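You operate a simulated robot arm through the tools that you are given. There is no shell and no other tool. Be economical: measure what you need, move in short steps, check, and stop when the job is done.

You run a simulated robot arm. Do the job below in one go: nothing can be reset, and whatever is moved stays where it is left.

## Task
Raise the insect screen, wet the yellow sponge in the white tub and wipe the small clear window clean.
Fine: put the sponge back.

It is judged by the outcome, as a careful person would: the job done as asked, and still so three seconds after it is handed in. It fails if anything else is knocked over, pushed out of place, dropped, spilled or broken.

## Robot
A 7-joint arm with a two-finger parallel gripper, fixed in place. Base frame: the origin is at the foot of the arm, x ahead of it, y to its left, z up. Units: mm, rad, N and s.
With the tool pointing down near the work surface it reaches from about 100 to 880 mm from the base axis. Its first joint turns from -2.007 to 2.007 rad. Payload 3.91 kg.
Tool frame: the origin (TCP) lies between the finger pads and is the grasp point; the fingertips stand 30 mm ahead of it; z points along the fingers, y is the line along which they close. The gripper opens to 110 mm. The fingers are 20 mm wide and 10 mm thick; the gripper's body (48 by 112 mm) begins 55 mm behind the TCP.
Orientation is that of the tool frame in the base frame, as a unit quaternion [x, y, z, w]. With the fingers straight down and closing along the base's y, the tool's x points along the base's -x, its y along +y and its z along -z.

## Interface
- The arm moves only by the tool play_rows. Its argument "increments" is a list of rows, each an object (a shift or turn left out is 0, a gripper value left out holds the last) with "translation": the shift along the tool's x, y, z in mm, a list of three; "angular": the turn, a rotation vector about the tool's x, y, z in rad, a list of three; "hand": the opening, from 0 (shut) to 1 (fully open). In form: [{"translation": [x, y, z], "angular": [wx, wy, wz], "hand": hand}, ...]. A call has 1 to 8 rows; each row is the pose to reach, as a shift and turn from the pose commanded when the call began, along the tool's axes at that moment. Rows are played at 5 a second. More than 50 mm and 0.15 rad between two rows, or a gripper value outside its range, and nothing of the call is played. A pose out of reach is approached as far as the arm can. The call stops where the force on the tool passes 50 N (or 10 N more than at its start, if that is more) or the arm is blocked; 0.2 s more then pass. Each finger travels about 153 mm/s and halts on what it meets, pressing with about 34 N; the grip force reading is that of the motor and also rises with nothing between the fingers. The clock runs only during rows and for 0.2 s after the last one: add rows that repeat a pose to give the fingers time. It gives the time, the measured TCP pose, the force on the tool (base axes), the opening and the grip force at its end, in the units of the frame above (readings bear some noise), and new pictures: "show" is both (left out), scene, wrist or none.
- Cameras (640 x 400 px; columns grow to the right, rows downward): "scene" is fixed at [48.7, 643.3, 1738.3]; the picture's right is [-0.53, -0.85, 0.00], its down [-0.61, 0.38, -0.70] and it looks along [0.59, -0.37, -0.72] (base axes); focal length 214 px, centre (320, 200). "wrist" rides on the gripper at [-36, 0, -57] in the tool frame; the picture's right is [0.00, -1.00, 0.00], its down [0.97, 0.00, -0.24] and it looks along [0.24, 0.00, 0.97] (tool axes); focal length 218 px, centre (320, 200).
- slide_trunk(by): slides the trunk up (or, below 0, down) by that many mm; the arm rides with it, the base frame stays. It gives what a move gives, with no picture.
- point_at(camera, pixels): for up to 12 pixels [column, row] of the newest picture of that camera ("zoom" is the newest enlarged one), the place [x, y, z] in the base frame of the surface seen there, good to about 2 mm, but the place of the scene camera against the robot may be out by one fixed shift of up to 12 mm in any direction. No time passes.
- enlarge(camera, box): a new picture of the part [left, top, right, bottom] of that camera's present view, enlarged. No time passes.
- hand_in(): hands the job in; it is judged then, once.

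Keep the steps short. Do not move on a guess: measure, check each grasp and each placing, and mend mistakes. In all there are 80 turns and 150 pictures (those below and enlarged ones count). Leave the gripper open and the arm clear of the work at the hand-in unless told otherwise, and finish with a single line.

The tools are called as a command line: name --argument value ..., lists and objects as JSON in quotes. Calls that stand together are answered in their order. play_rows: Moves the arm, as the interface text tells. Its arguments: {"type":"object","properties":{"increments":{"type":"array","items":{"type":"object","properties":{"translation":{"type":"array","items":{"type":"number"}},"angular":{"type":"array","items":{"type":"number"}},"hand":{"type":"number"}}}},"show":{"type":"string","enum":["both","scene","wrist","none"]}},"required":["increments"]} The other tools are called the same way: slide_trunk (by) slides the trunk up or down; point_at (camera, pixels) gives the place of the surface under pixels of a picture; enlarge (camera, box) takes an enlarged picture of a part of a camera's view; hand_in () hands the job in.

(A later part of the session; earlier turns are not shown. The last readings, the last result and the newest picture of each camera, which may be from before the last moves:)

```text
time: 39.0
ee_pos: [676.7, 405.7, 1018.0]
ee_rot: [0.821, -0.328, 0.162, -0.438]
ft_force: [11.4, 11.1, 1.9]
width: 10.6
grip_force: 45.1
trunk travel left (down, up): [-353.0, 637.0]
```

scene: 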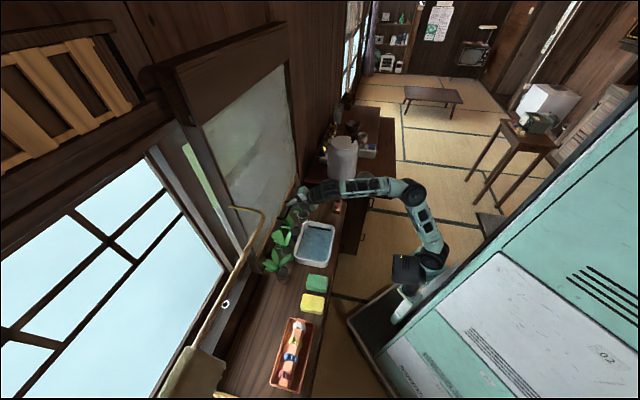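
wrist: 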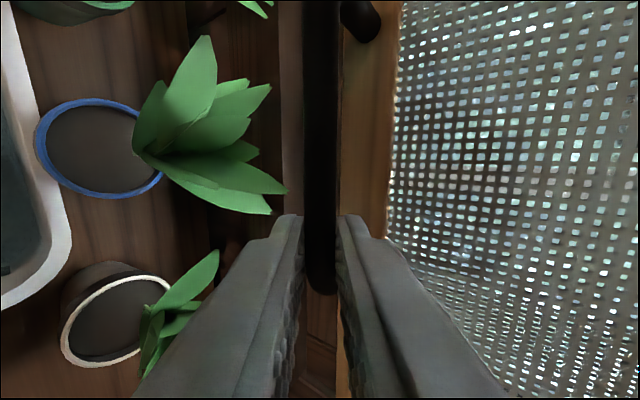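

The screen rises easily. Lift another 250.

slide_trunk --by 250

play_rows --increments '[{"translation": [0, 0, 0]}]'

```text
time: 41.6
ee_pos: [676.2, 405.5, 1268.2]
ee_rot: [0.821, -0.328, 0.163, -0.438]
ft_force: [5.0, 4.6, -1.8]
width: 10.7
grip_force: 45.1
trunk travel left (down, up): [-603.0, 387.0]
```

```text
time: 42.0
ee_pos: [676.8, 405.6, 1268.2]
ee_rot: [0.821, -0.328, 0.162, -0.439]
ft_force: [6.1, 4.7, 0.2]
width: 10.8
grip_force: 45.1
trunk travel left (down, up): [-603.0, 387.0]
```

scene: 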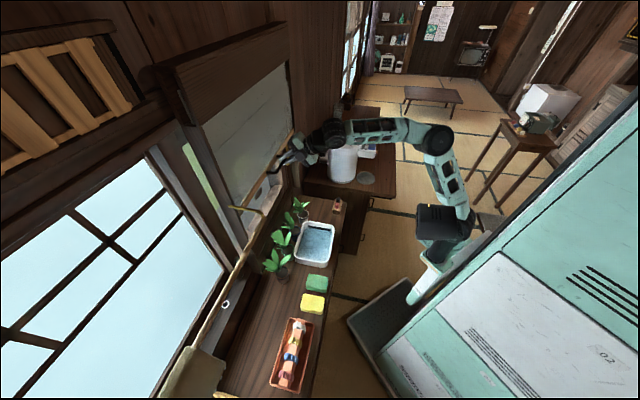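
wrist: 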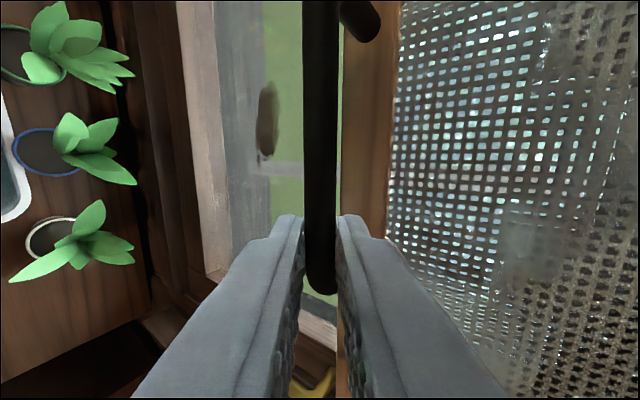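

Window appears behind. Continue 150, check, then toward the stop.

slide_trunk --by 170

play_rows --increments '[{"translation": [0, 0, 0]}]'

enlarge --camera "scene" --box '[140, 20, 360, 260]'

```text
time: 43.9
ee_pos: [676.4, 404.4, 1429.7]
ee_rot: [0.825, -0.329, 0.16, -0.431]
ft_force: [-7.3, -4.7, -40.2]
width: 10.7
grip_force: 44.6
trunk travel left (down, up): [-773.0, 217.0]
```

```text
time: 44.3
ee_pos: [677.6, 404.8, 1430.2]
ee_rot: [0.824, -0.329, 0.161, -0.432]
ft_force: [-7.7, -4.9, -43.8]
width: 10.8
grip_force: 45.2
trunk travel left (down, up): [-773.0, 217.0]
```

scene: 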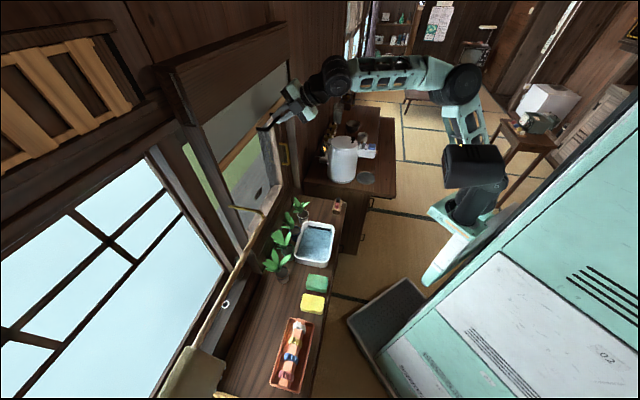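
wrist: 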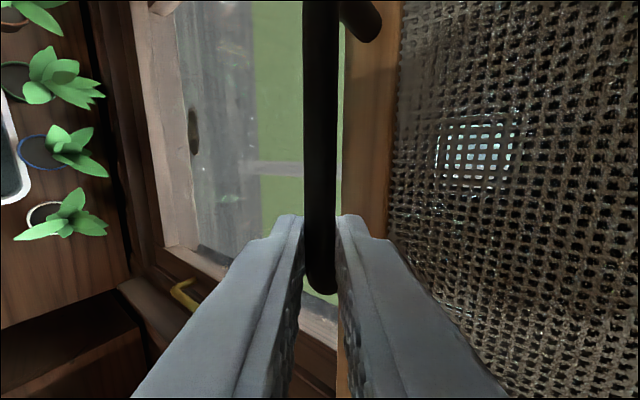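

```text
1.67 times, centred on (250, 140) of scene
```

zoom: 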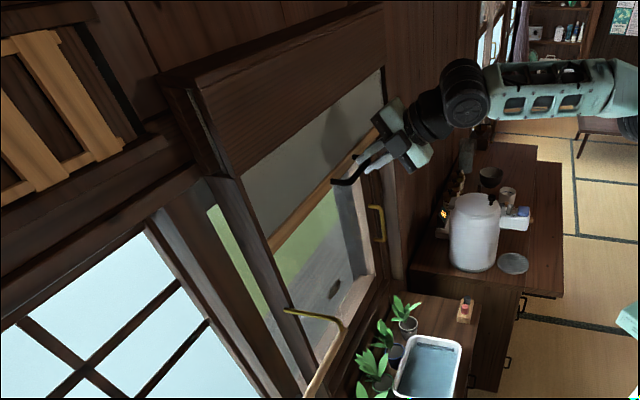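

The screen met its upper stop (−40 N). Ease the trunk down 8 mm, then open the fingers a few mm so the lower finger would still catch it, to see whether it stays by itself.

slide_trunk --by -8

play_rows --increments '[{"hand": 0.25}, {"hand": 0.25}, {"hand": 0.25}]' --show "wrist"

```text
time: 44.9
ee_pos: [676.2, 404.2, 1430.2]
ee_rot: [0.822, -0.328, 0.163, -0.437]
ft_force: [-3.8, -2.1, -19.9]
width: 10.7
grip_force: 44.7
trunk travel left (down, up): [-765.0, 225.0]
```

```text
time: 45.6
ee_pos: [676.9, 404.8, 1430.9]
ee_rot: [0.821, -0.329, 0.163, -0.437]
ft_force: [0.0, -0.3, 0.3]
width: 27.3
grip_force: 0.1
trunk travel left (down, up): [-765.0, 225.0]
```

wrist: 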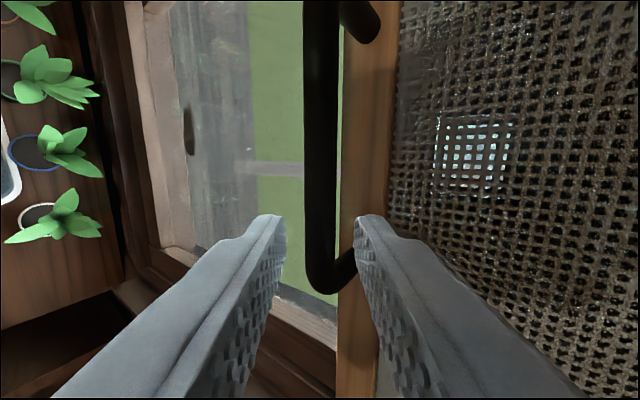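

No load on the tool and the bar stays centred. Wait a couple of seconds to confirm it doesn't creep.

play_rows --increments '[{}, {}, {}, {}, {}, {}, {}, {}]' --show "wrist"

point_at --camera "wrist" --pixels '[[322, 200], [360, 150], [276, 150], [190, 130], [270, 170], [170, 150], [180, 250], [320, 310]]'

```text
time: 47.5
ee_pos: [676.1, 405.6, 1430.5]
ee_rot: [0.821, -0.328, 0.162, -0.438]
ft_force: [0.7, -0.5, 0.5]
width: 27.4
grip_force: 0.1
trunk travel left (down, up): [-765.0, 225.0]
```

wrist: 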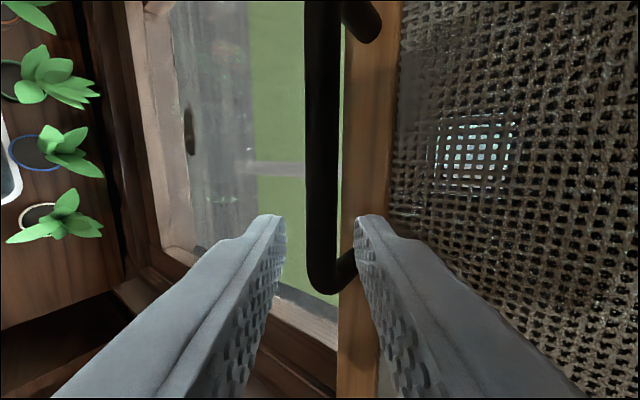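

```text
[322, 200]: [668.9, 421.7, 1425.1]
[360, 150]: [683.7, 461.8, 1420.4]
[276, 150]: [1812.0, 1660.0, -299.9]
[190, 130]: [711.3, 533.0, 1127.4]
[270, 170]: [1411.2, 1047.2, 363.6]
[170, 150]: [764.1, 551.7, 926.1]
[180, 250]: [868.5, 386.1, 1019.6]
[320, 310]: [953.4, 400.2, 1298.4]
```

It stays up on its own. Retreat along the tool axis and view the window.

play_rows --increments '[{"translation": [0, 0, -30]}, {"translation": [0, 0, -60]}, {"translation": [0, 0, -100]}, {"translation": [0, 25, -130]}, {"translation": [0, 65, -150]}]'

enlarge --camera "scene" --box '[190, 80, 330, 260]'

```text
time: 48.6
ee_pos: [566.4, 286.3, 1460.8]
ee_rot: [0.822, -0.327, 0.162, -0.437]
ft_force: [0.6, -0.6, -0.3]
width: 27.4
grip_force: 0.1
trunk travel left (down, up): [-765.0, 225.0]
```

scene: 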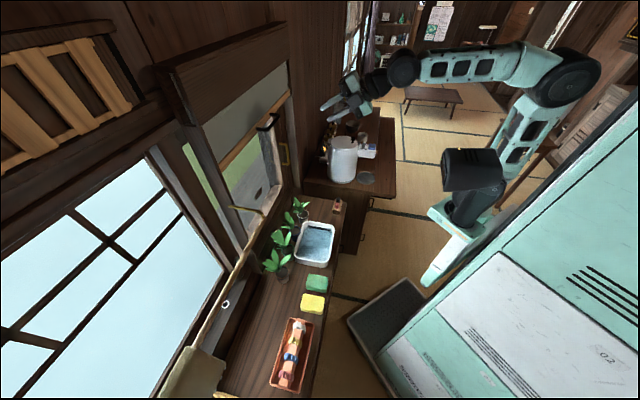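
wrist: 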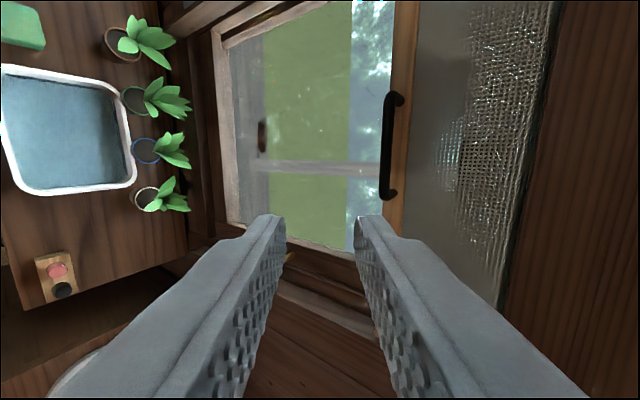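

```text
2.22 times, centred on (260, 170) of scene
```

zoom: 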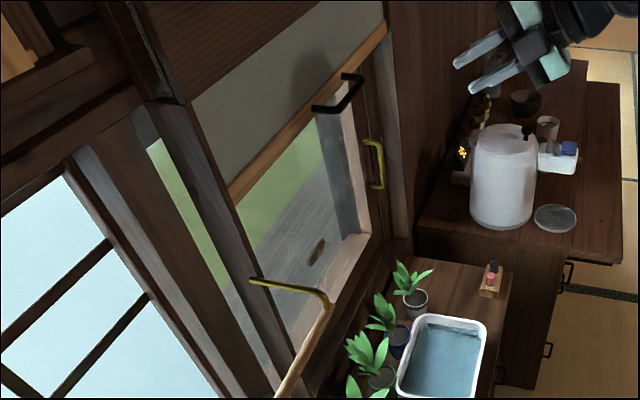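

I can now see the recessed pane. Enlarging to find the dirt.

enlarge --camera "wrist" --box '[200, 0, 420, 260]'

point_at --camera "wrist" --pixels '[[262, 130], [262, 145], [262, 118], [240, 120], [232, 180], [235, 30], [300, 165], [320, 100], [365, 80], [340, 250], [245, 220], [290, 250]]'

```text
1.54 times, centred on (310, 130) of wrist
```

zoom: 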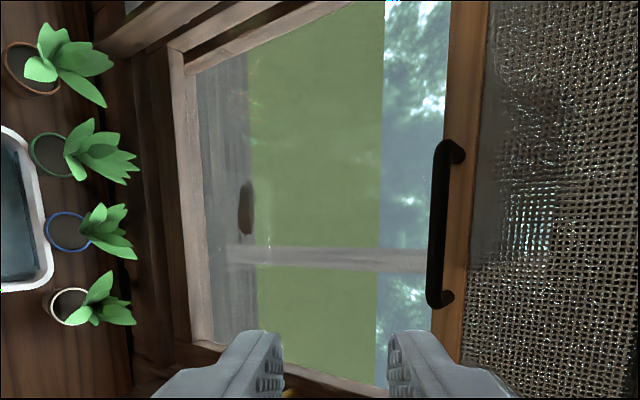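

```text
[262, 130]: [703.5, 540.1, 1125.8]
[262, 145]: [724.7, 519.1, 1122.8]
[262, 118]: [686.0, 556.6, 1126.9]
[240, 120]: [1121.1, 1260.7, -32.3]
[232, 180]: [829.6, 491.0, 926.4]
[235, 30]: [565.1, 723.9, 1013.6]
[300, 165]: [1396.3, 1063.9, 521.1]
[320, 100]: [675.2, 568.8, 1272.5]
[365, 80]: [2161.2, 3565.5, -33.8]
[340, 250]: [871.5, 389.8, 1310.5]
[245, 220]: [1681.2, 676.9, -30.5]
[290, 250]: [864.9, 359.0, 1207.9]
```

A brown smear sits on the glass plane (n≈880, t 91–146, z≈1125), and perhaps more spots. Lower the trunk 200 and level the camera for a frontal survey.

slide_trunk --by -220

play_rows --increments '[{"translation": [-15, 0, 0], "angular": [0.14, 0, 0]}, {"translation": [-30, 0, 0], "angular": [0.28, 0, 0]}, {"translation": [-45, 0, 0], "angular": [0.42, 0, 0]}, {"translation": [-60, 0, 0], "angular": [0.56, 0, 0]}, {"translation": [-60, 0, 0], "angular": [0.6, 0, 0], "hand": 1.0}, {"translation": [-60, 0, 0], "angular": [0.6, 0, 0]}]'

enlarge --camera "wrist" --box '[200, 0, 500, 220]'

```text
time: 51.0
ee_pos: [566.4, 285.7, 1241.0]
ee_rot: [0.821, -0.328, 0.162, -0.438]
ft_force: [-0.6, 0.5, -0.4]
width: 27.6
grip_force: 0.1
trunk travel left (down, up): [-545.0, 445.0]
```

```text
time: 52.4
ee_pos: [540.6, 318.7, 1235.6]
ee_rot: [-0.654, 0.279, -0.238, 0.662]
ft_force: [-0.1, 0.4, 0.7]
width: 110.2
grip_force: 0.0
trunk travel left (down, up): [-545.0, 445.0]
```

scene: 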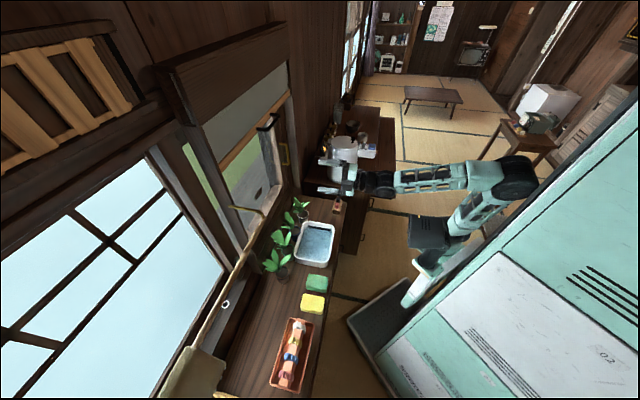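
wrist: 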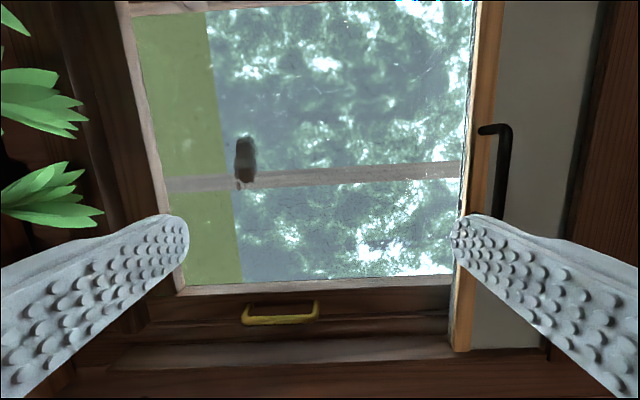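

```text
1.82 times, centred on (350, 110) of wrist
```

zoom: 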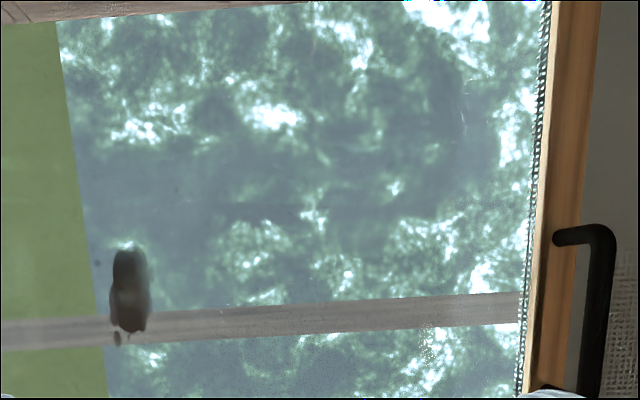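

Probing a grid: dirt returns the glass plane (x+y≈1244), clear glass passes through.

point_at --camera "zoom" --pixels '[[130, 290], [118, 338], [97, 262], [128, 250], [140, 330], [465, 90], [430, 335], [320, 155], [125, 220], [300, 250], [180, 185], [250, 330]]'

point_at --camera "wrist" --pixels '[[150, 60], [170, 230], [180, 285], [300, 277], [450, 270], [465, 60], [300, 8], [138, 8], [280, 315], [300, 290], [455, 120], [175, 110]]'

enlarge --camera "wrist" --box '[200, 110, 300, 200]'

enlarge --camera "wrist" --box '[150, 150, 470, 350]'

```text
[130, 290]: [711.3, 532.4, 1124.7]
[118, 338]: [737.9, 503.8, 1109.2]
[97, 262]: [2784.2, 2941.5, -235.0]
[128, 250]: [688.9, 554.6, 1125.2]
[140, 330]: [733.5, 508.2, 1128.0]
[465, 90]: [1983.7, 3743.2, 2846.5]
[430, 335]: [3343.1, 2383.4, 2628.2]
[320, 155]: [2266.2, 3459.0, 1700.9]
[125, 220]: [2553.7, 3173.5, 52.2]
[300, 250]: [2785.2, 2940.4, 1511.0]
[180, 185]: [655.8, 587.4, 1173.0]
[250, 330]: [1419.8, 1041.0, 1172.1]
```

```text
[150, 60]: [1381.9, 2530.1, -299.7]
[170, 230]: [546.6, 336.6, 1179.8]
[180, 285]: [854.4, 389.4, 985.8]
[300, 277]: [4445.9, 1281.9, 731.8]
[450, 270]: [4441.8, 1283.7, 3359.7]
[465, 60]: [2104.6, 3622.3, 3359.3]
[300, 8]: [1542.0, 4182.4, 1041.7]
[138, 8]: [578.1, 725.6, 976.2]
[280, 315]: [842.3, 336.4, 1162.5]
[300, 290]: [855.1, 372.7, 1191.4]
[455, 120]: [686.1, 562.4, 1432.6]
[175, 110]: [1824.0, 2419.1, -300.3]
```

```text
4.44 times, centred on (250, 155) of wrist
```

zoom: 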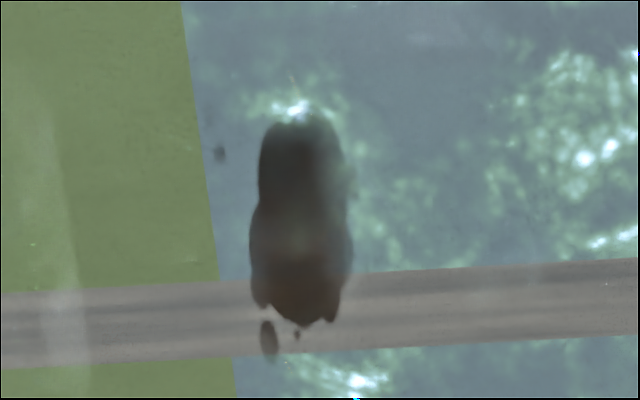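

```text
2.00 times, centred on (310, 250) of wrist
```

zoom: 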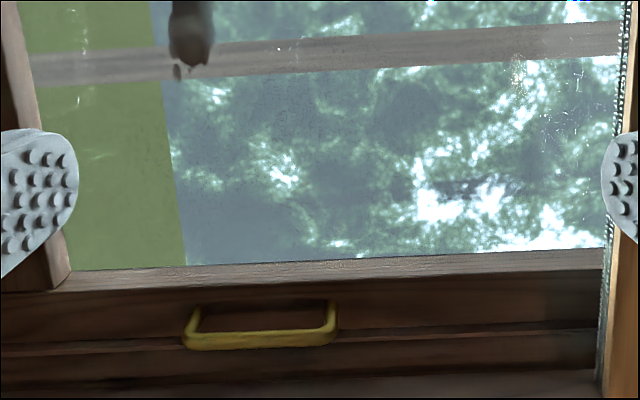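

Checking the glass systematically with a grid of probes.

point_at --camera "wrist" --pixels '[[160, 30], [185, 30], [210, 30], [235, 30], [260, 30], [285, 30], [310, 30], [335, 30], [360, 30], [385, 30], [410, 30], [435, 30]]'

point_at --camera "wrist" --pixels '[[160, 65], [185, 65], [210, 65], [235, 65], [260, 65], [285, 65], [310, 65], [335, 65], [360, 65], [385, 65], [410, 65], [435, 65]]'

point_at --camera "wrist" --pixels '[[165, 100], [185, 100], [210, 100], [235, 100], [260, 100], [285, 100], [298, 101], [335, 100], [360, 100], [385, 100], [410, 100], [435, 100]]'

point_at --camera "wrist" --pixels '[[165, 135], [185, 135], [210, 135], [228, 135], [262, 135], [285, 135], [310, 135], [335, 135], [360, 135], [385, 135], [410, 135], [435, 135]]'

point_at --camera "wrist" --pixels '[[185, 205], [210, 205], [235, 205], [260, 205], [285, 205], [310, 205], [335, 205], [360, 205], [385, 205], [410, 205], [435, 205], [255, 175]]'

point_at --camera "wrist" --pixels '[[200, 245], [230, 245], [260, 245], [285, 245], [310, 245], [335, 245], [360, 245], [385, 245], [410, 245], [435, 245], [220, 270], [400, 265]]'

point_at --camera "wrist" --pixels '[[238, 140], [240, 185], [252, 133], [258, 150], [245, 188], [230, 150], [265, 160], [255, 185], [243, 193], [280, 160], [300, 160], [216, 152]]'

```text
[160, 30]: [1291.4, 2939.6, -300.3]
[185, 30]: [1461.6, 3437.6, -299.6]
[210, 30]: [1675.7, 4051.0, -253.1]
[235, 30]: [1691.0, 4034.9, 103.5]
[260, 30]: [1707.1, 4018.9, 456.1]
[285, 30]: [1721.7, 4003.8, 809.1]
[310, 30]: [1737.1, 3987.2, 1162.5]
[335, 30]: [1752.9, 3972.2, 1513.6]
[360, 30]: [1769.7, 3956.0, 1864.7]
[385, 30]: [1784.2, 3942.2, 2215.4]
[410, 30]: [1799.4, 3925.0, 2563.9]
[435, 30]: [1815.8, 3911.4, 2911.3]
```

```text
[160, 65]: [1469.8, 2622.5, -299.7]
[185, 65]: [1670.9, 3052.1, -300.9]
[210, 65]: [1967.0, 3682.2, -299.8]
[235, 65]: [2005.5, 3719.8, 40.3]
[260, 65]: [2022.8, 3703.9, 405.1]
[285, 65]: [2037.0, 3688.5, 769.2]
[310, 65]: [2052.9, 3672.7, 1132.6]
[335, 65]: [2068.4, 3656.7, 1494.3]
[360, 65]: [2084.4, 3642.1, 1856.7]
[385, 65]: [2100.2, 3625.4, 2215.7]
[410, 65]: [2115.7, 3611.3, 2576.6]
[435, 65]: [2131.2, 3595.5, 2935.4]
```

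```text
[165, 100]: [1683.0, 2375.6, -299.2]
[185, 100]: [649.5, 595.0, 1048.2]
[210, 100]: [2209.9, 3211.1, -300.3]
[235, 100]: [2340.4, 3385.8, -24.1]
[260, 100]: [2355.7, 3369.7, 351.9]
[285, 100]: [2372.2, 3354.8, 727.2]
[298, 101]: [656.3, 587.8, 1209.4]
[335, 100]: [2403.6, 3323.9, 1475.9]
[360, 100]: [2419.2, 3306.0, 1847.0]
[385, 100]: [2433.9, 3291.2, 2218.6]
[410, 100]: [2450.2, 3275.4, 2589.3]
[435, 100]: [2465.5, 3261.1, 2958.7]
```

```text
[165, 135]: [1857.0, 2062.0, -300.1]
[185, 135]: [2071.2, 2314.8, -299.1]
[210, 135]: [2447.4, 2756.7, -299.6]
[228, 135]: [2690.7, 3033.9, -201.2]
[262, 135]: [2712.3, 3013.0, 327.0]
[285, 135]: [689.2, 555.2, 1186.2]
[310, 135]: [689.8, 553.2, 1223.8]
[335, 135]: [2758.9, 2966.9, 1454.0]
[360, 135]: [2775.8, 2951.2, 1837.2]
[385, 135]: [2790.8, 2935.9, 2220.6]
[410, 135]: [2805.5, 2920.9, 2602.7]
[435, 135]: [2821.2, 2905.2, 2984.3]
```

```text
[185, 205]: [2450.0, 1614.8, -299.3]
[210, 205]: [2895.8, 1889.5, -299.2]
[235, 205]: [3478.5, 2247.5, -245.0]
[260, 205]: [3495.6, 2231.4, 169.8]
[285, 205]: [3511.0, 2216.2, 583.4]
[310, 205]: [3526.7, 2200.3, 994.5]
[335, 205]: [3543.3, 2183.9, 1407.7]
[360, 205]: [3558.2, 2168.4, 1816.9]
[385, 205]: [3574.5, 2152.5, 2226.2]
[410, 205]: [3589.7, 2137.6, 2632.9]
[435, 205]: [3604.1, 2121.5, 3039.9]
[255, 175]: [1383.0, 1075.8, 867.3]
```

```text
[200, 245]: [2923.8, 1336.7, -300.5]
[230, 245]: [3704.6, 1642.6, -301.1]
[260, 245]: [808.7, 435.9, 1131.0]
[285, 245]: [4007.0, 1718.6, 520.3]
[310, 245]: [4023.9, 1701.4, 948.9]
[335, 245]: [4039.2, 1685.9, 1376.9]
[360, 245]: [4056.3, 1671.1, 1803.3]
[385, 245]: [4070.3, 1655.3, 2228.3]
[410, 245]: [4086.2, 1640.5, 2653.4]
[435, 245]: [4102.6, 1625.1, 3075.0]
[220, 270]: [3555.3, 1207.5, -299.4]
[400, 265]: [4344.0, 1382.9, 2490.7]
```

```text
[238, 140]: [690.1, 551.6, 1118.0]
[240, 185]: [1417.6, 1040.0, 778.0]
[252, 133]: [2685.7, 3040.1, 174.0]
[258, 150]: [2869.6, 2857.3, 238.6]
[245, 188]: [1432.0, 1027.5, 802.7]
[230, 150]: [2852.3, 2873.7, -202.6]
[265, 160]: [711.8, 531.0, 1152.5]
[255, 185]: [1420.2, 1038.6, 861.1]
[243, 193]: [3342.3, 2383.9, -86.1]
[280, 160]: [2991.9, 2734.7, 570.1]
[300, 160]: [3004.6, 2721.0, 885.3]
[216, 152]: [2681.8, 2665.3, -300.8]
```

Main dirt is the brown smear (t 92–165, z 1105–1137); the rest are mere specks. Before fetching the sponge I need to know how the arm can reach n≈830. Measuring the link positions.

enlarge --camera "scene" --box '[320, 130, 560, 310]'

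point_at --camera "scene" --pixels '[[515, 175], [495, 178], [480, 205], [465, 220], [445, 250], [440, 265], [425, 290], [430, 232], [460, 178], [400, 182], [375, 184]]'

```text
2.22 times, centred on (440, 220) of scene
```

zoom: 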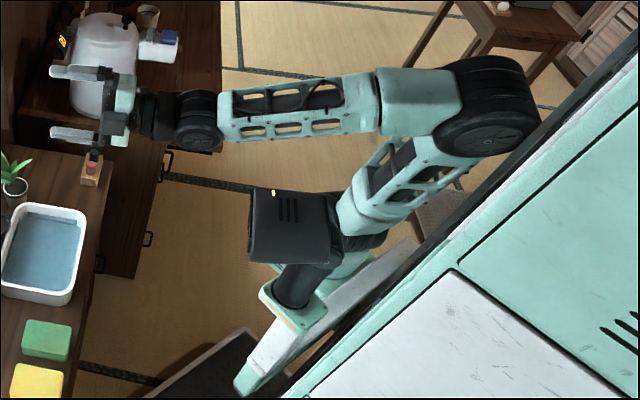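

```text
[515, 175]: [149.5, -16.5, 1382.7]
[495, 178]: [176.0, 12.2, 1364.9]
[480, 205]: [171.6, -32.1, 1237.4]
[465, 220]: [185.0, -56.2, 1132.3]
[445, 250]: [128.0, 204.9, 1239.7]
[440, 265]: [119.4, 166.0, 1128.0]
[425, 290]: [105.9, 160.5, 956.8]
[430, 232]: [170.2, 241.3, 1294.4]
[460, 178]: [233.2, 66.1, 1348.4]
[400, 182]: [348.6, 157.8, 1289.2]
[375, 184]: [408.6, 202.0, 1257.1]
```

I'll test reach with the tool level but fingers closing horizontally (camera on top): slide trunk −105, roll +1.57, then advance empty toward the pane.

slide_trunk --by -105

play_rows --increments '[{"angular": [0, 0, 0.145]}, {"angular": [0, 0, 0.29]}, {"angular": [0, 0, 0.435]}, {"angular": [0, 0, 0.58]}, {"angular": [0, 0, 0.725]}, {"angular": [0, 0, 0.87]}, {"angular": [0, 0, 1.015]}, {"angular": [0, 0, 1.16]}]' --show "none"

play_rows --increments '[{"angular": [0, 0, 0.145]}, {"angular": [0, 0, 0.29]}, {"angular": [0, 0, 0.4]}]' --show "wrist"

```text
time: 53.8
ee_pos: [540.4, 324.5, 1128.9]
ee_rot: [-0.655, 0.279, -0.239, 0.66]
ft_force: [-0.4, -0.2, 1.2]
width: 110.2
grip_force: 0.1
trunk travel left (down, up): [-440.0, 550.0]
```

```text
time: 55.5
ee_pos: [522.5, 328.3, 1136.5]
ee_rot: [-0.402, 0.581, 0.152, 0.691]
ft_force: [0.0, -0.3, 0.5]
width: 110.1
grip_force: 0.1
trunk travel left (down, up): [-440.0, 550.0]
```

```text
time: 56.4
ee_pos: [523.4, 326.8, 1137.3]
ee_rot: [-0.278, 0.65, 0.286, 0.647]
ft_force: [-0.2, 0.4, -0.3]
width: 109.9
grip_force: 0.0
trunk travel left (down, up): [-440.0, 550.0]
```

wrist: 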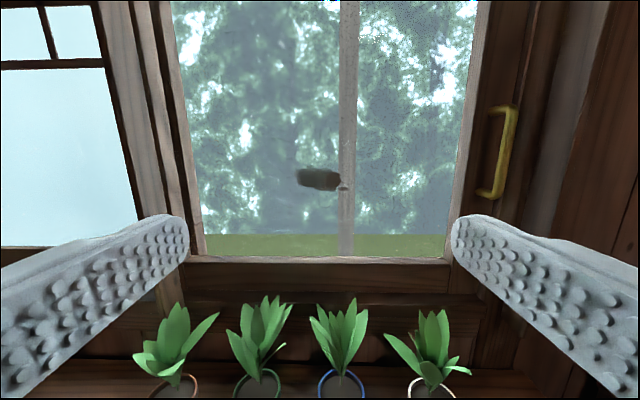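

Excellent frontal view: one brown smear (295–345, 168–192) with a small drip. Test-advance in steps to n≈800.

play_rows --increments '[{"translation": [0, 0, 40]}, {"translation": [0, 0, 80]}, {"translation": [0, 0, 120]}, {"translation": [0, 0, 160]}, {"translation": [0, 0, 200]}]'

```text
time: 57.5
ee_pos: [658.2, 472.8, 1138.0]
ee_rot: [-0.279, 0.649, 0.286, 0.647]
ft_force: [-0.2, 1.1, 0.8]
width: 109.9
grip_force: 0.1
trunk travel left (down, up): [-440.0, 550.0]
```

scene: 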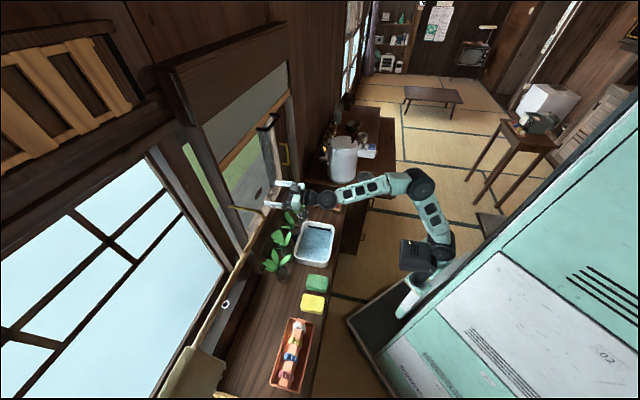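
wrist: 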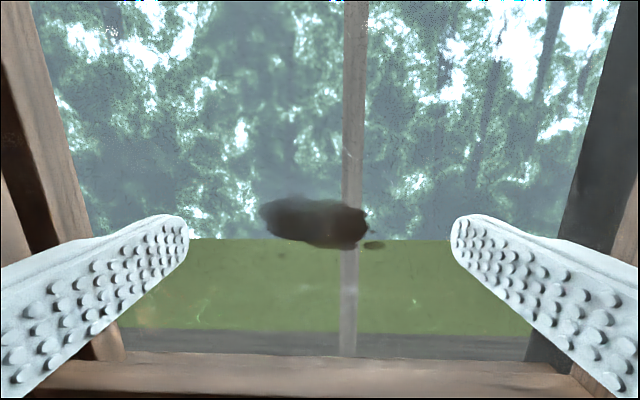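

Reached n=800 fine in this orientation. Measuring the smear's extents precisely.

point_at --camera "wrist" --pixels '[[268, 212], [310, 222], [350, 205], [362, 222], [345, 243], [280, 230], [374, 245], [300, 200], [281, 255], [300, 290], [350, 152], [110, 325]]'

enlarge --camera "wrist" --box '[200, 150, 440, 300]'

```text
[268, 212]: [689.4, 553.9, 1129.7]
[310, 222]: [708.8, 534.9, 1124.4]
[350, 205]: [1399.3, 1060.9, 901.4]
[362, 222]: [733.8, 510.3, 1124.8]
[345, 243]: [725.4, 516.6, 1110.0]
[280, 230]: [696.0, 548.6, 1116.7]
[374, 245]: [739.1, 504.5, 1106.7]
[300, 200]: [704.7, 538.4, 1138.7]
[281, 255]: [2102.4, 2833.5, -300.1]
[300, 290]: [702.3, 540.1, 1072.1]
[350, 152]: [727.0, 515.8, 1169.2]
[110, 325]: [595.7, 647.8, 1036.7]
```

```text
2.67 times, centred on (320, 225) of wrist
```

zoom: 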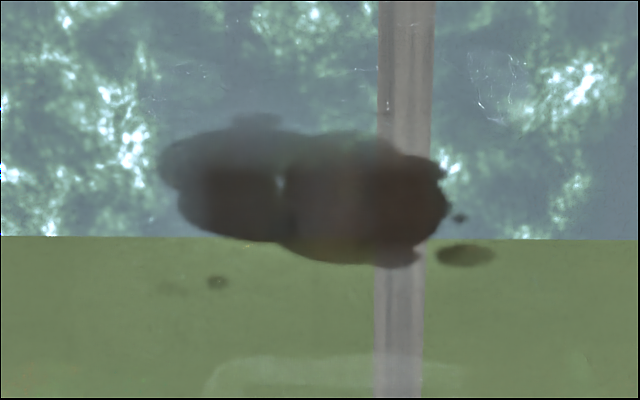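

Smear spans t 90–168, z 1100–1143 at glass n≈879. Now retreat and turn the tool down to fetch the yellow sponge (318,511).

play_rows --increments '[{"translation": [0, 0, -45]}, {"translation": [0, 0, -90]}, {"translation": [0, 0, -135]}, {"translation": [0, 0, -180]}, {"translation": [0, 0, -215]}]' --show "none"

play_rows --increments '[{"translation": [0, 35, 0], "angular": [0, 0.14, 0]}, {"translation": [0, 70, 0], "angular": [0, 0.28, 0]}, {"translation": [0, 105, 0], "angular": [0, 0.42, 0]}, {"translation": [0, 140, 0], "angular": [0, 0.56, 0]}, {"translation": [0, 175, 0], "angular": [0, 0.7, 0]}, {"translation": [0, 210, 0], "angular": [0, 0.84, 0]}, {"translation": [0, 245, 0], "angular": [0, 0.98, 0]}, {"translation": [0, 275, 0], "angular": [0, 1.12, 0]}]' --show "none"

play_rows --increments '[{"angular": [0, 0.14, 0]}, {"angular": [0, 0.28, 0]}, {"angular": [0, 0.42, 0]}, {"angular": [0, 0.45, 0]}]'

```text
time: 58.8
ee_pos: [511.5, 316.4, 1138.9]
ee_rot: [-0.279, 0.65, 0.286, 0.647]
ft_force: [0.3, 0.1, 0.1]
width: 109.9
grip_force: 0.0
trunk travel left (down, up): [-440.0, 550.0]
```

```text
time: 60.5
ee_pos: [360.2, 493.3, 1140.3]
ee_rot: [-0.356, 0.907, 0.083, 0.208]
ft_force: [0.8, -1.2, 1.4]
width: 109.9
grip_force: 0.1
trunk travel left (down, up): [-440.0, 550.0]
```

```text
time: 61.5
ee_pos: [341.7, 446.4, 1082.7]
ee_rot: [-0.392, 0.92, 0.005, 0.009]
ft_force: [-0.2, -0.3, -0.1]
width: 110.2
grip_force: 0.1
out of reach, approached as far as the arm can: row 1, 2, 3, 4
trunk travel left (down, up): [-440.0, 550.0]
```

scene: 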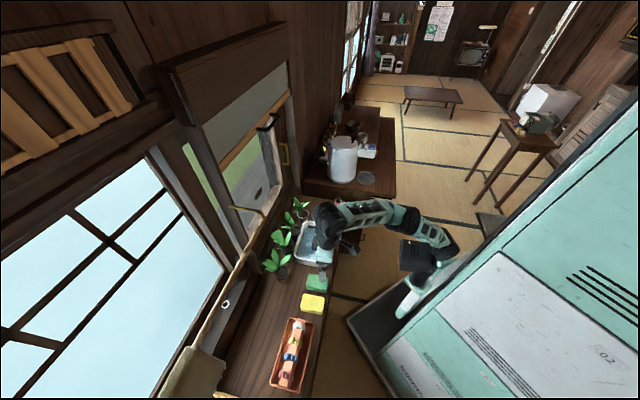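
wrist: 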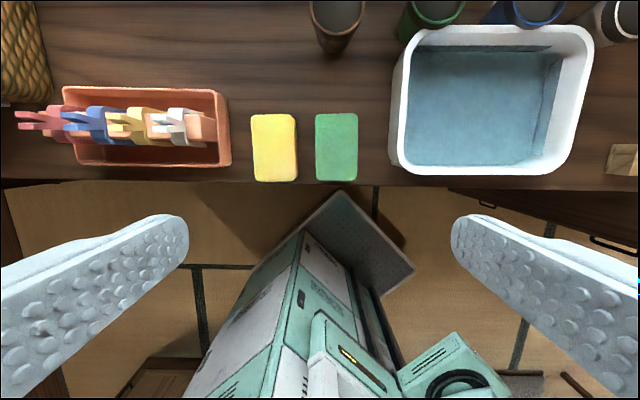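

Tool now points down at z 1083. Measuring sponge and tub (tub sits against the green and blue pots now).

point_at --camera "wrist" --pixels '[[254, 118], [292, 118], [294, 177], [257, 177], [274, 147], [405, 170], [560, 170], [585, 40], [415, 40], [480, 100], [336, 147], [230, 160]]'

enlarge --camera "wrist" --box '[370, 0, 640, 190]'

```text
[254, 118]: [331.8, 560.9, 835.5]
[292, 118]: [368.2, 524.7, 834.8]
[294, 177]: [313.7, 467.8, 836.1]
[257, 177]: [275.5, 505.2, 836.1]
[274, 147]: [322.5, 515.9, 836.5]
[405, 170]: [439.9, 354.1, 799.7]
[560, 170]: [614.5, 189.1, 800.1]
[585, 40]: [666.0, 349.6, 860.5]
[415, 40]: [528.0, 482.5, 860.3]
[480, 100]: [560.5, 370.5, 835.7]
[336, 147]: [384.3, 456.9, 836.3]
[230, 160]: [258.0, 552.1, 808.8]
```

```text
2.11 times, centred on (505, 95) of wrist
```

zoom: 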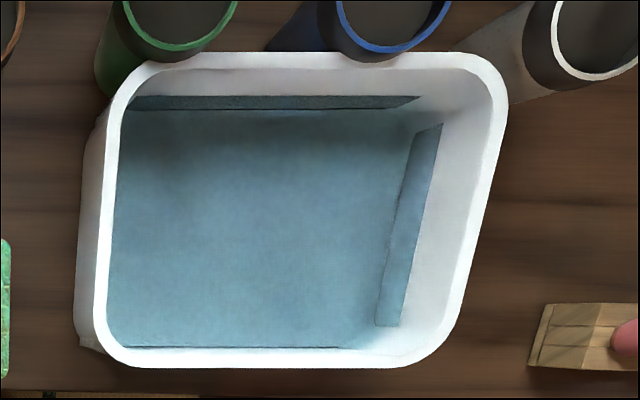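

Sponge centre (322,515), 58×84×36 mm, top 836. Move over it with a 72 mm opening (clears the caddy and green sponge), then lower the trunk.

play_rows --increments '[{"translation": [-18, 30, 0], "hand": 0.66}, {"translation": [-35.8, 61.3, 0]}, {"translation": [-35.8, 61.3, 0]}]' --show "none"

slide_trunk --by -185

play_rows --increments '[{}]'

```text
time: 62.4
ee_pos: [294.0, 467.8, 1058.0]
ee_rot: [-0.399, 0.917, 0.005, -0.001]
ft_force: [0.2, -0.2, 0.0]
width: 72.4
grip_force: 0.0
out of reach, approached as far as the arm can: row 1, 2, 3
trunk travel left (down, up): [-440.0, 550.0]
```

```text
time: 64.4
ee_pos: [293.3, 467.7, 873.9]
ee_rot: [-0.4, 0.917, 0.006, -0.001]
ft_force: [-0.1, 0.4, 0.2]
width: 72.8
grip_force: 0.0
trunk travel left (down, up): [-255.0, 735.0]
```

```text
time: 64.8
ee_pos: [292.8, 468.7, 873.9]
ee_rot: [-0.4, 0.917, 0.005, 0.0]
ft_force: [-0.6, 0.6, 0.3]
width: 72.4
grip_force: 0.0
trunk travel left (down, up): [-255.0, 735.0]
```

scene: 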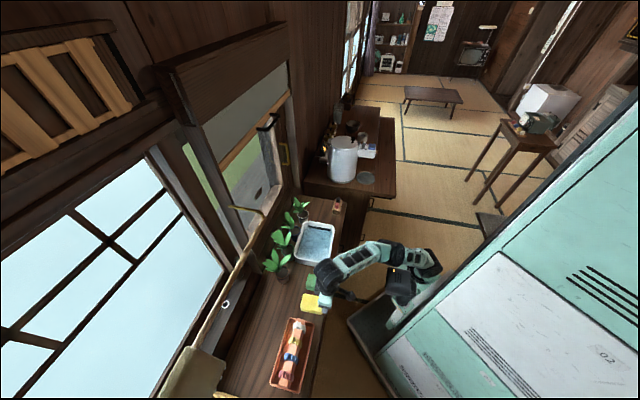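
wrist: 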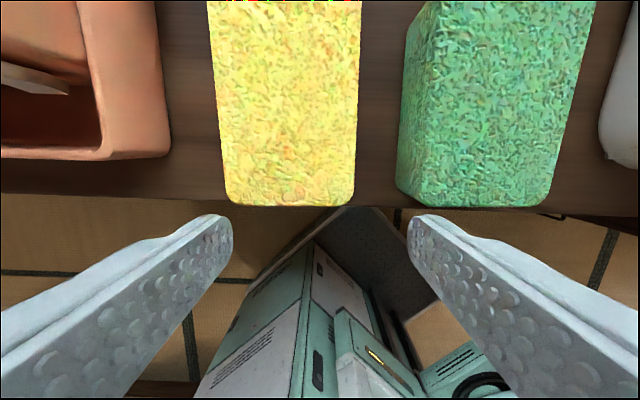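

Short of the sponge by 54 mm (n). Shift over it at this height and correct a 2° yaw.

play_rows --increments '[{"translation": [-27, 5, 0], "angular": [0, 0, 0.02]}, {"translation": [-53.9, 9.6, 0], "angular": [0, 0, 0.037]}, {"translation": [-53.9, 9.6, 0], "angular": [0, 0, 0.037]}]' --show "wrist"

```text
time: 65.6
ee_pos: [311.8, 476.3, 876.4]
ee_rot: [-0.378, 0.926, 0.007, 0.0]
ft_force: [-1.0, -0.4, 0.1]
width: 72.6
grip_force: 0.1
out of reach, approached as far as the arm can: row 1, 2, 3
trunk travel left (down, up): [-255.0, 735.0]
```

wrist: 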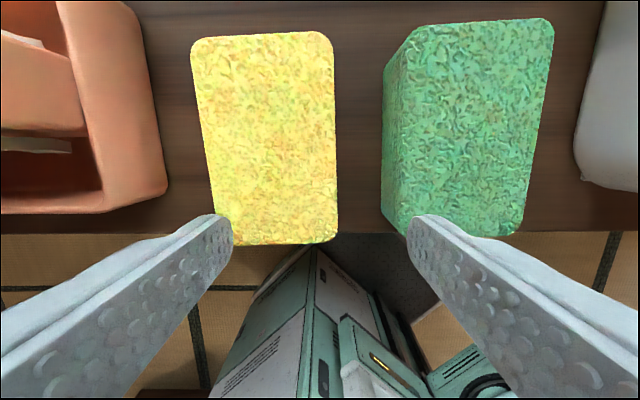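

Limited again at n=557. Raise the trunk 180 and lower the arm by the same relative amount to find more reach.

slide_trunk --by 180

play_rows --increments '[{"translation": [0, 0, 45]}, {"translation": [0, 0, 90]}, {"translation": [0, 0, 135]}, {"translation": [0, 0, 175]}, {"translation": [-35, 4, 175], "angular": [0, 0, 0]}, {"translation": [-50, 8, 175], "angular": [0, 0, 0]}, {"translation": [-50, 8, 175]}]'

```text
time: 67.6
ee_pos: [309.7, 478.0, 1054.5]
ee_rot: [-0.378, 0.926, 0.005, -0.001]
ft_force: [-0.4, 0.0, 0.0]
width: 72.7
grip_force: 0.0
trunk travel left (down, up): [-435.0, 555.0]
```

```text
time: 69.2
ee_pos: [335.2, 520.8, 880.1]
ee_rot: [-0.383, 0.924, 0.005, -0.001]
ft_force: [0.7, 0.1, 0.0]
width: 72.3
grip_force: 0.0
trunk travel left (down, up): [-435.0, 555.0]
```

scene: 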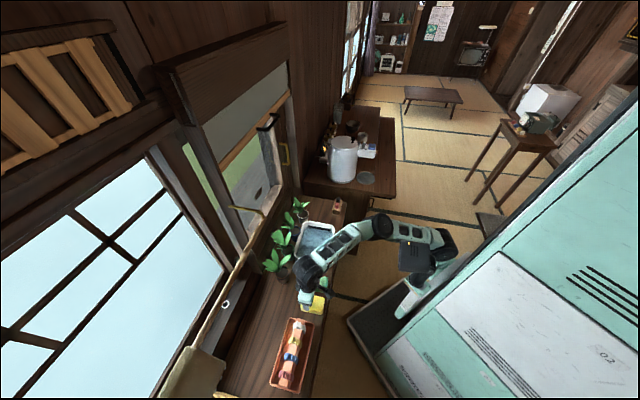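
wrist: 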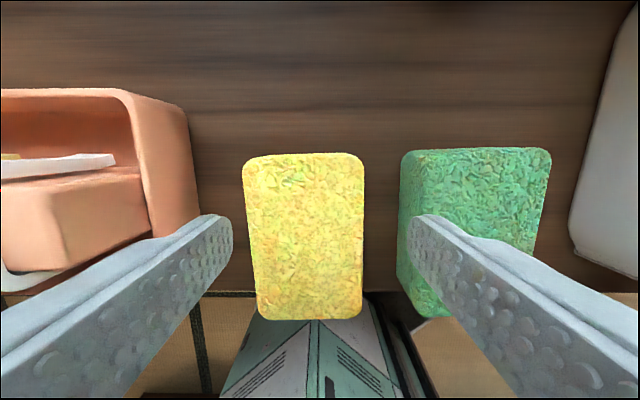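

Over the sponge now; centre it (10, 6 mm), narrow slightly, and descend to z≈848.

play_rows --increments '[{"translation": [10, 6, 0], "hand": 0.62}, {"translation": [10, 6, 0]}, {"translation": [10, 6, 16]}, {"translation": [10, 6, 32]}]' --show "wrist"

```text
time: 70.2
ee_pos: [323.5, 520.3, 847.5]
ee_rot: [-0.382, 0.924, 0.005, -0.002]
ft_force: [-0.4, 0.6, -0.3]
width: 68.4
grip_force: 0.0
trunk travel left (down, up): [-435.0, 555.0]
```

wrist: 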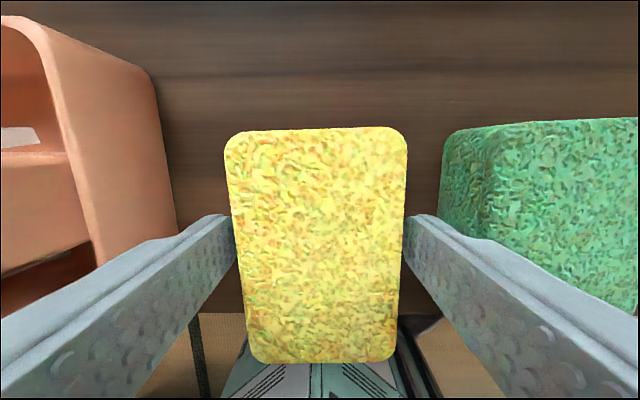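

Well straddled. Close.

play_rows --increments '[{"hand": 0.3}, {"hand": 0.3}, {"hand": 0.3}]' --show "wrist"

```text
time: 71.0
ee_pos: [323.1, 519.3, 848.0]
ee_rot: [-0.383, 0.924, 0.005, -0.001]
ft_force: [0.1, 0.4, 0.2]
width: 55.4
grip_force: 34.4
trunk travel left (down, up): [-435.0, 555.0]
```

wrist: 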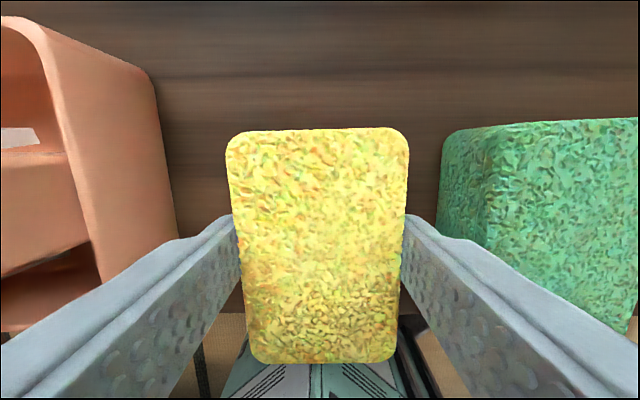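

Firm grip (55.4 mm, 34 N). Lift with the trunk and check.

slide_trunk --by 115

play_rows --increments '[{"translation": [-10, -45, 0]}, {"translation": [-20, -90, 0]}, {"translation": [-30, -135, 0]}, {"translation": [-40, -180, 0]}, {"translation": [-46, -225, 0]}, {"translation": [-50, -262, 0]}]'

```text
time: 72.5
ee_pos: [324.1, 519.5, 962.3]
ee_rot: [-0.383, 0.924, 0.006, -0.001]
ft_force: [-0.3, 1.0, -0.9]
width: 55.7
grip_force: 33.6
trunk travel left (down, up): [-550.0, 440.0]
```

```text
time: 73.8
ee_pos: [544.3, 370.6, 959.7]
ee_rot: [-0.384, 0.924, 0.006, 0.0]
ft_force: [-0.1, 0.1, -0.4]
width: 55.5
grip_force: 34.5
trunk travel left (down, up): [-550.0, 440.0]
```

scene: 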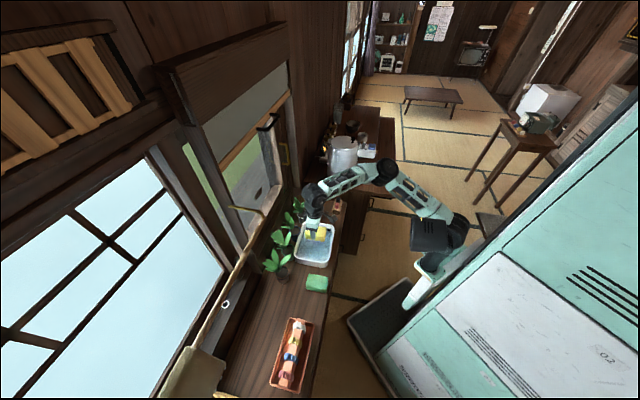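
wrist: 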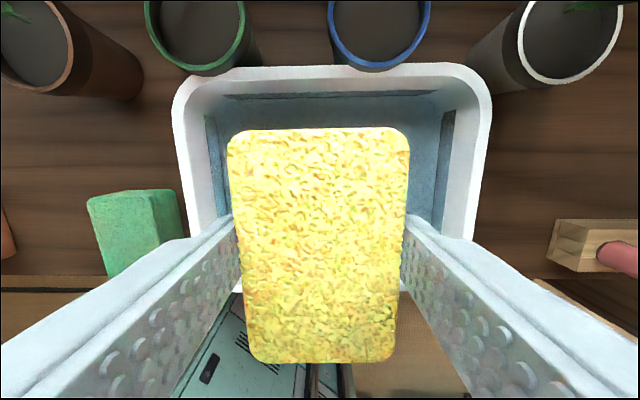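

Sponge is over the tub centre (n 647, t 123). Dip: lower to TCP z≈863 (sponge bottom ≈815, water ≈836) and dwell.

play_rows --increments '[{"translation": [0, -7, 25]}, {"translation": [0, -7, 50]}, {"translation": [0, -7, 72]}, {"translation": [0, -7, 86]}, {"translation": [0, -7, 97]}, {"translation": [0, -7, 97]}, {"translation": [0, -7, 97]}, {"translation": [0, -7, 97]}]'

```text
time: 75.7
ee_pos: [549.5, 366.1, 862.7]
ee_rot: [-0.382, 0.924, 0.006, -0.001]
ft_force: [-0.3, -1.0, -0.2]
width: 55.4
grip_force: 34.2
trunk travel left (down, up): [-550.0, 440.0]
```

scene: 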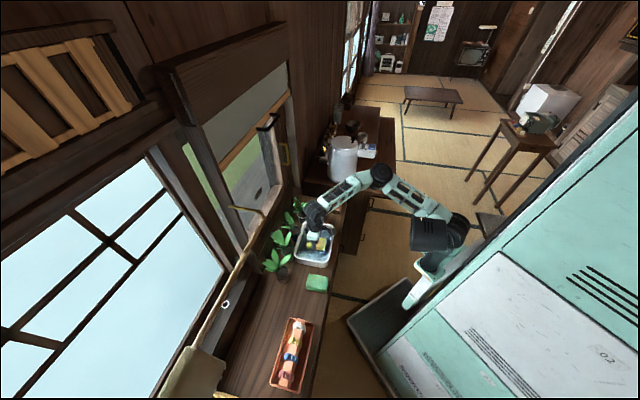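
wrist: 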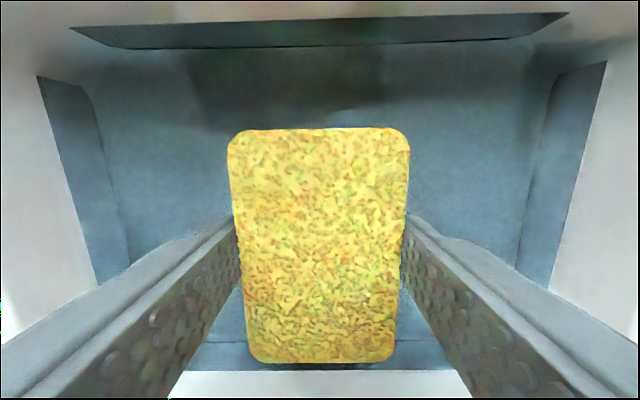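

Sponge looks deeper in colour (wet). Verify the water level here.

point_at --camera "wrist" --pixels '[[180, 150], [470, 150], [320, 90], [320, 150], [320, 30], [70, 150], [280, 170]]'

```text
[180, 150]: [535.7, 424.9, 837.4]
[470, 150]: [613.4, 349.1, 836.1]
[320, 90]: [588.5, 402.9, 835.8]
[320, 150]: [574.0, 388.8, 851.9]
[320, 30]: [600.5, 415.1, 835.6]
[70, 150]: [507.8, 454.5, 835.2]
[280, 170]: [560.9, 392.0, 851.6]
```

Sponge is 20 mm under water (836 vs bottom 815). Lift, let it drain over the tub a moment.

play_rows --increments '[{"translation": [0, 0, -30]}, {"translation": [0, 0, -60]}, {"translation": [0, 0, -97]}, {"translation": [0, 0, -97]}, {"translation": [0, 0, -97]}, {"translation": [0, 0, -97]}, {"translation": [0, 0, -97]}, {"translation": [0, 0, -97]}]' --show "wrist"

play_rows --increments '[{"translation": [42, 0, 0]}, {"translation": [84, 0, 0]}, {"translation": [126, 0, 0]}, {"translation": [160, 0, 0]}]' --show "none"

```text
time: 77.5
ee_pos: [549.4, 364.8, 957.5]
ee_rot: [-0.382, 0.924, 0.005, -0.002]
ft_force: [0.0, 0.1, -0.1]
width: 55.4
grip_force: 34.1
trunk travel left (down, up): [-550.0, 440.0]
```

wrist: 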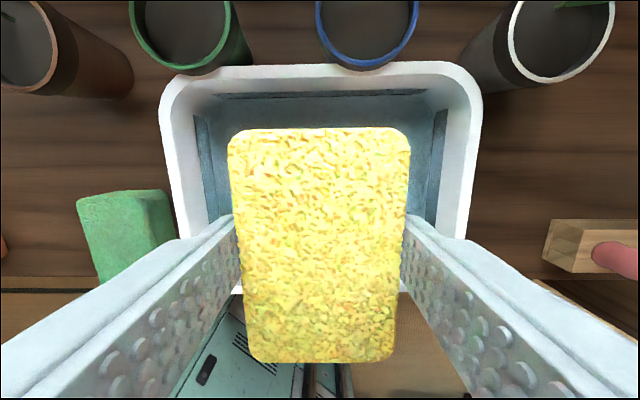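

```text
time: 78.5
ee_pos: [432.8, 251.1, 960.2]
ee_rot: [-0.382, 0.924, 0.005, -0.001]
ft_force: [0.3, -0.7, -0.2]
width: 55.4
grip_force: 33.9
trunk travel left (down, up): [-550.0, 440.0]
```

Pitch the tool up along an arc about the wrist (first part).

play_rows --increments '[{"translation": [-34, 0, -2.5], "angular": [0, -0.145, 0]}, {"translation": [-67.2, 0, -9.8], "angular": [0, -0.29, 0]}, {"translation": [-99, 0, -21.9], "angular": [0, -0.435, 0]}, {"translation": [-128.8, 0, -38.4], "angular": [0, -0.58, 0]}, {"translation": [-155.9, 0, -59.1], "angular": [0, -0.725, 0]}, {"translation": [-179.6, 0, -83.5], "angular": [0, -0.87, 0]}, {"translation": [-199.6, 0, -111], "angular": [0, -1.015, 0]}, {"translation": [-215.5, 0, -141.1], "angular": [0, -1.16, 0]}]' --show "scene"

```text
time: 80.2
ee_pos: [589.9, 403.3, 1100.6]
ee_rot: [-0.316, 0.773, 0.214, 0.506]
ft_force: [0.1, 0.1, -0.7]
width: 55.6
grip_force: 34.1
trunk travel left (down, up): [-550.0, 440.0]
```

scene: 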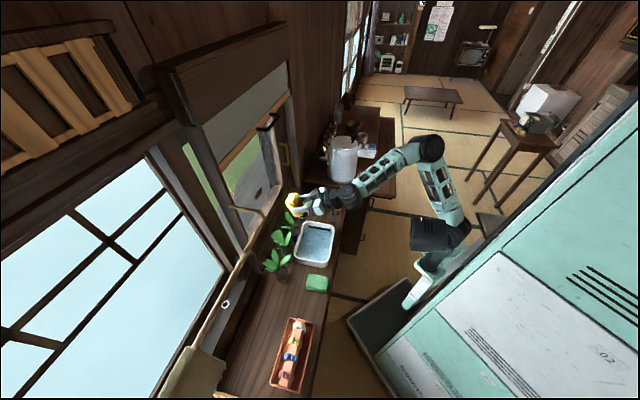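

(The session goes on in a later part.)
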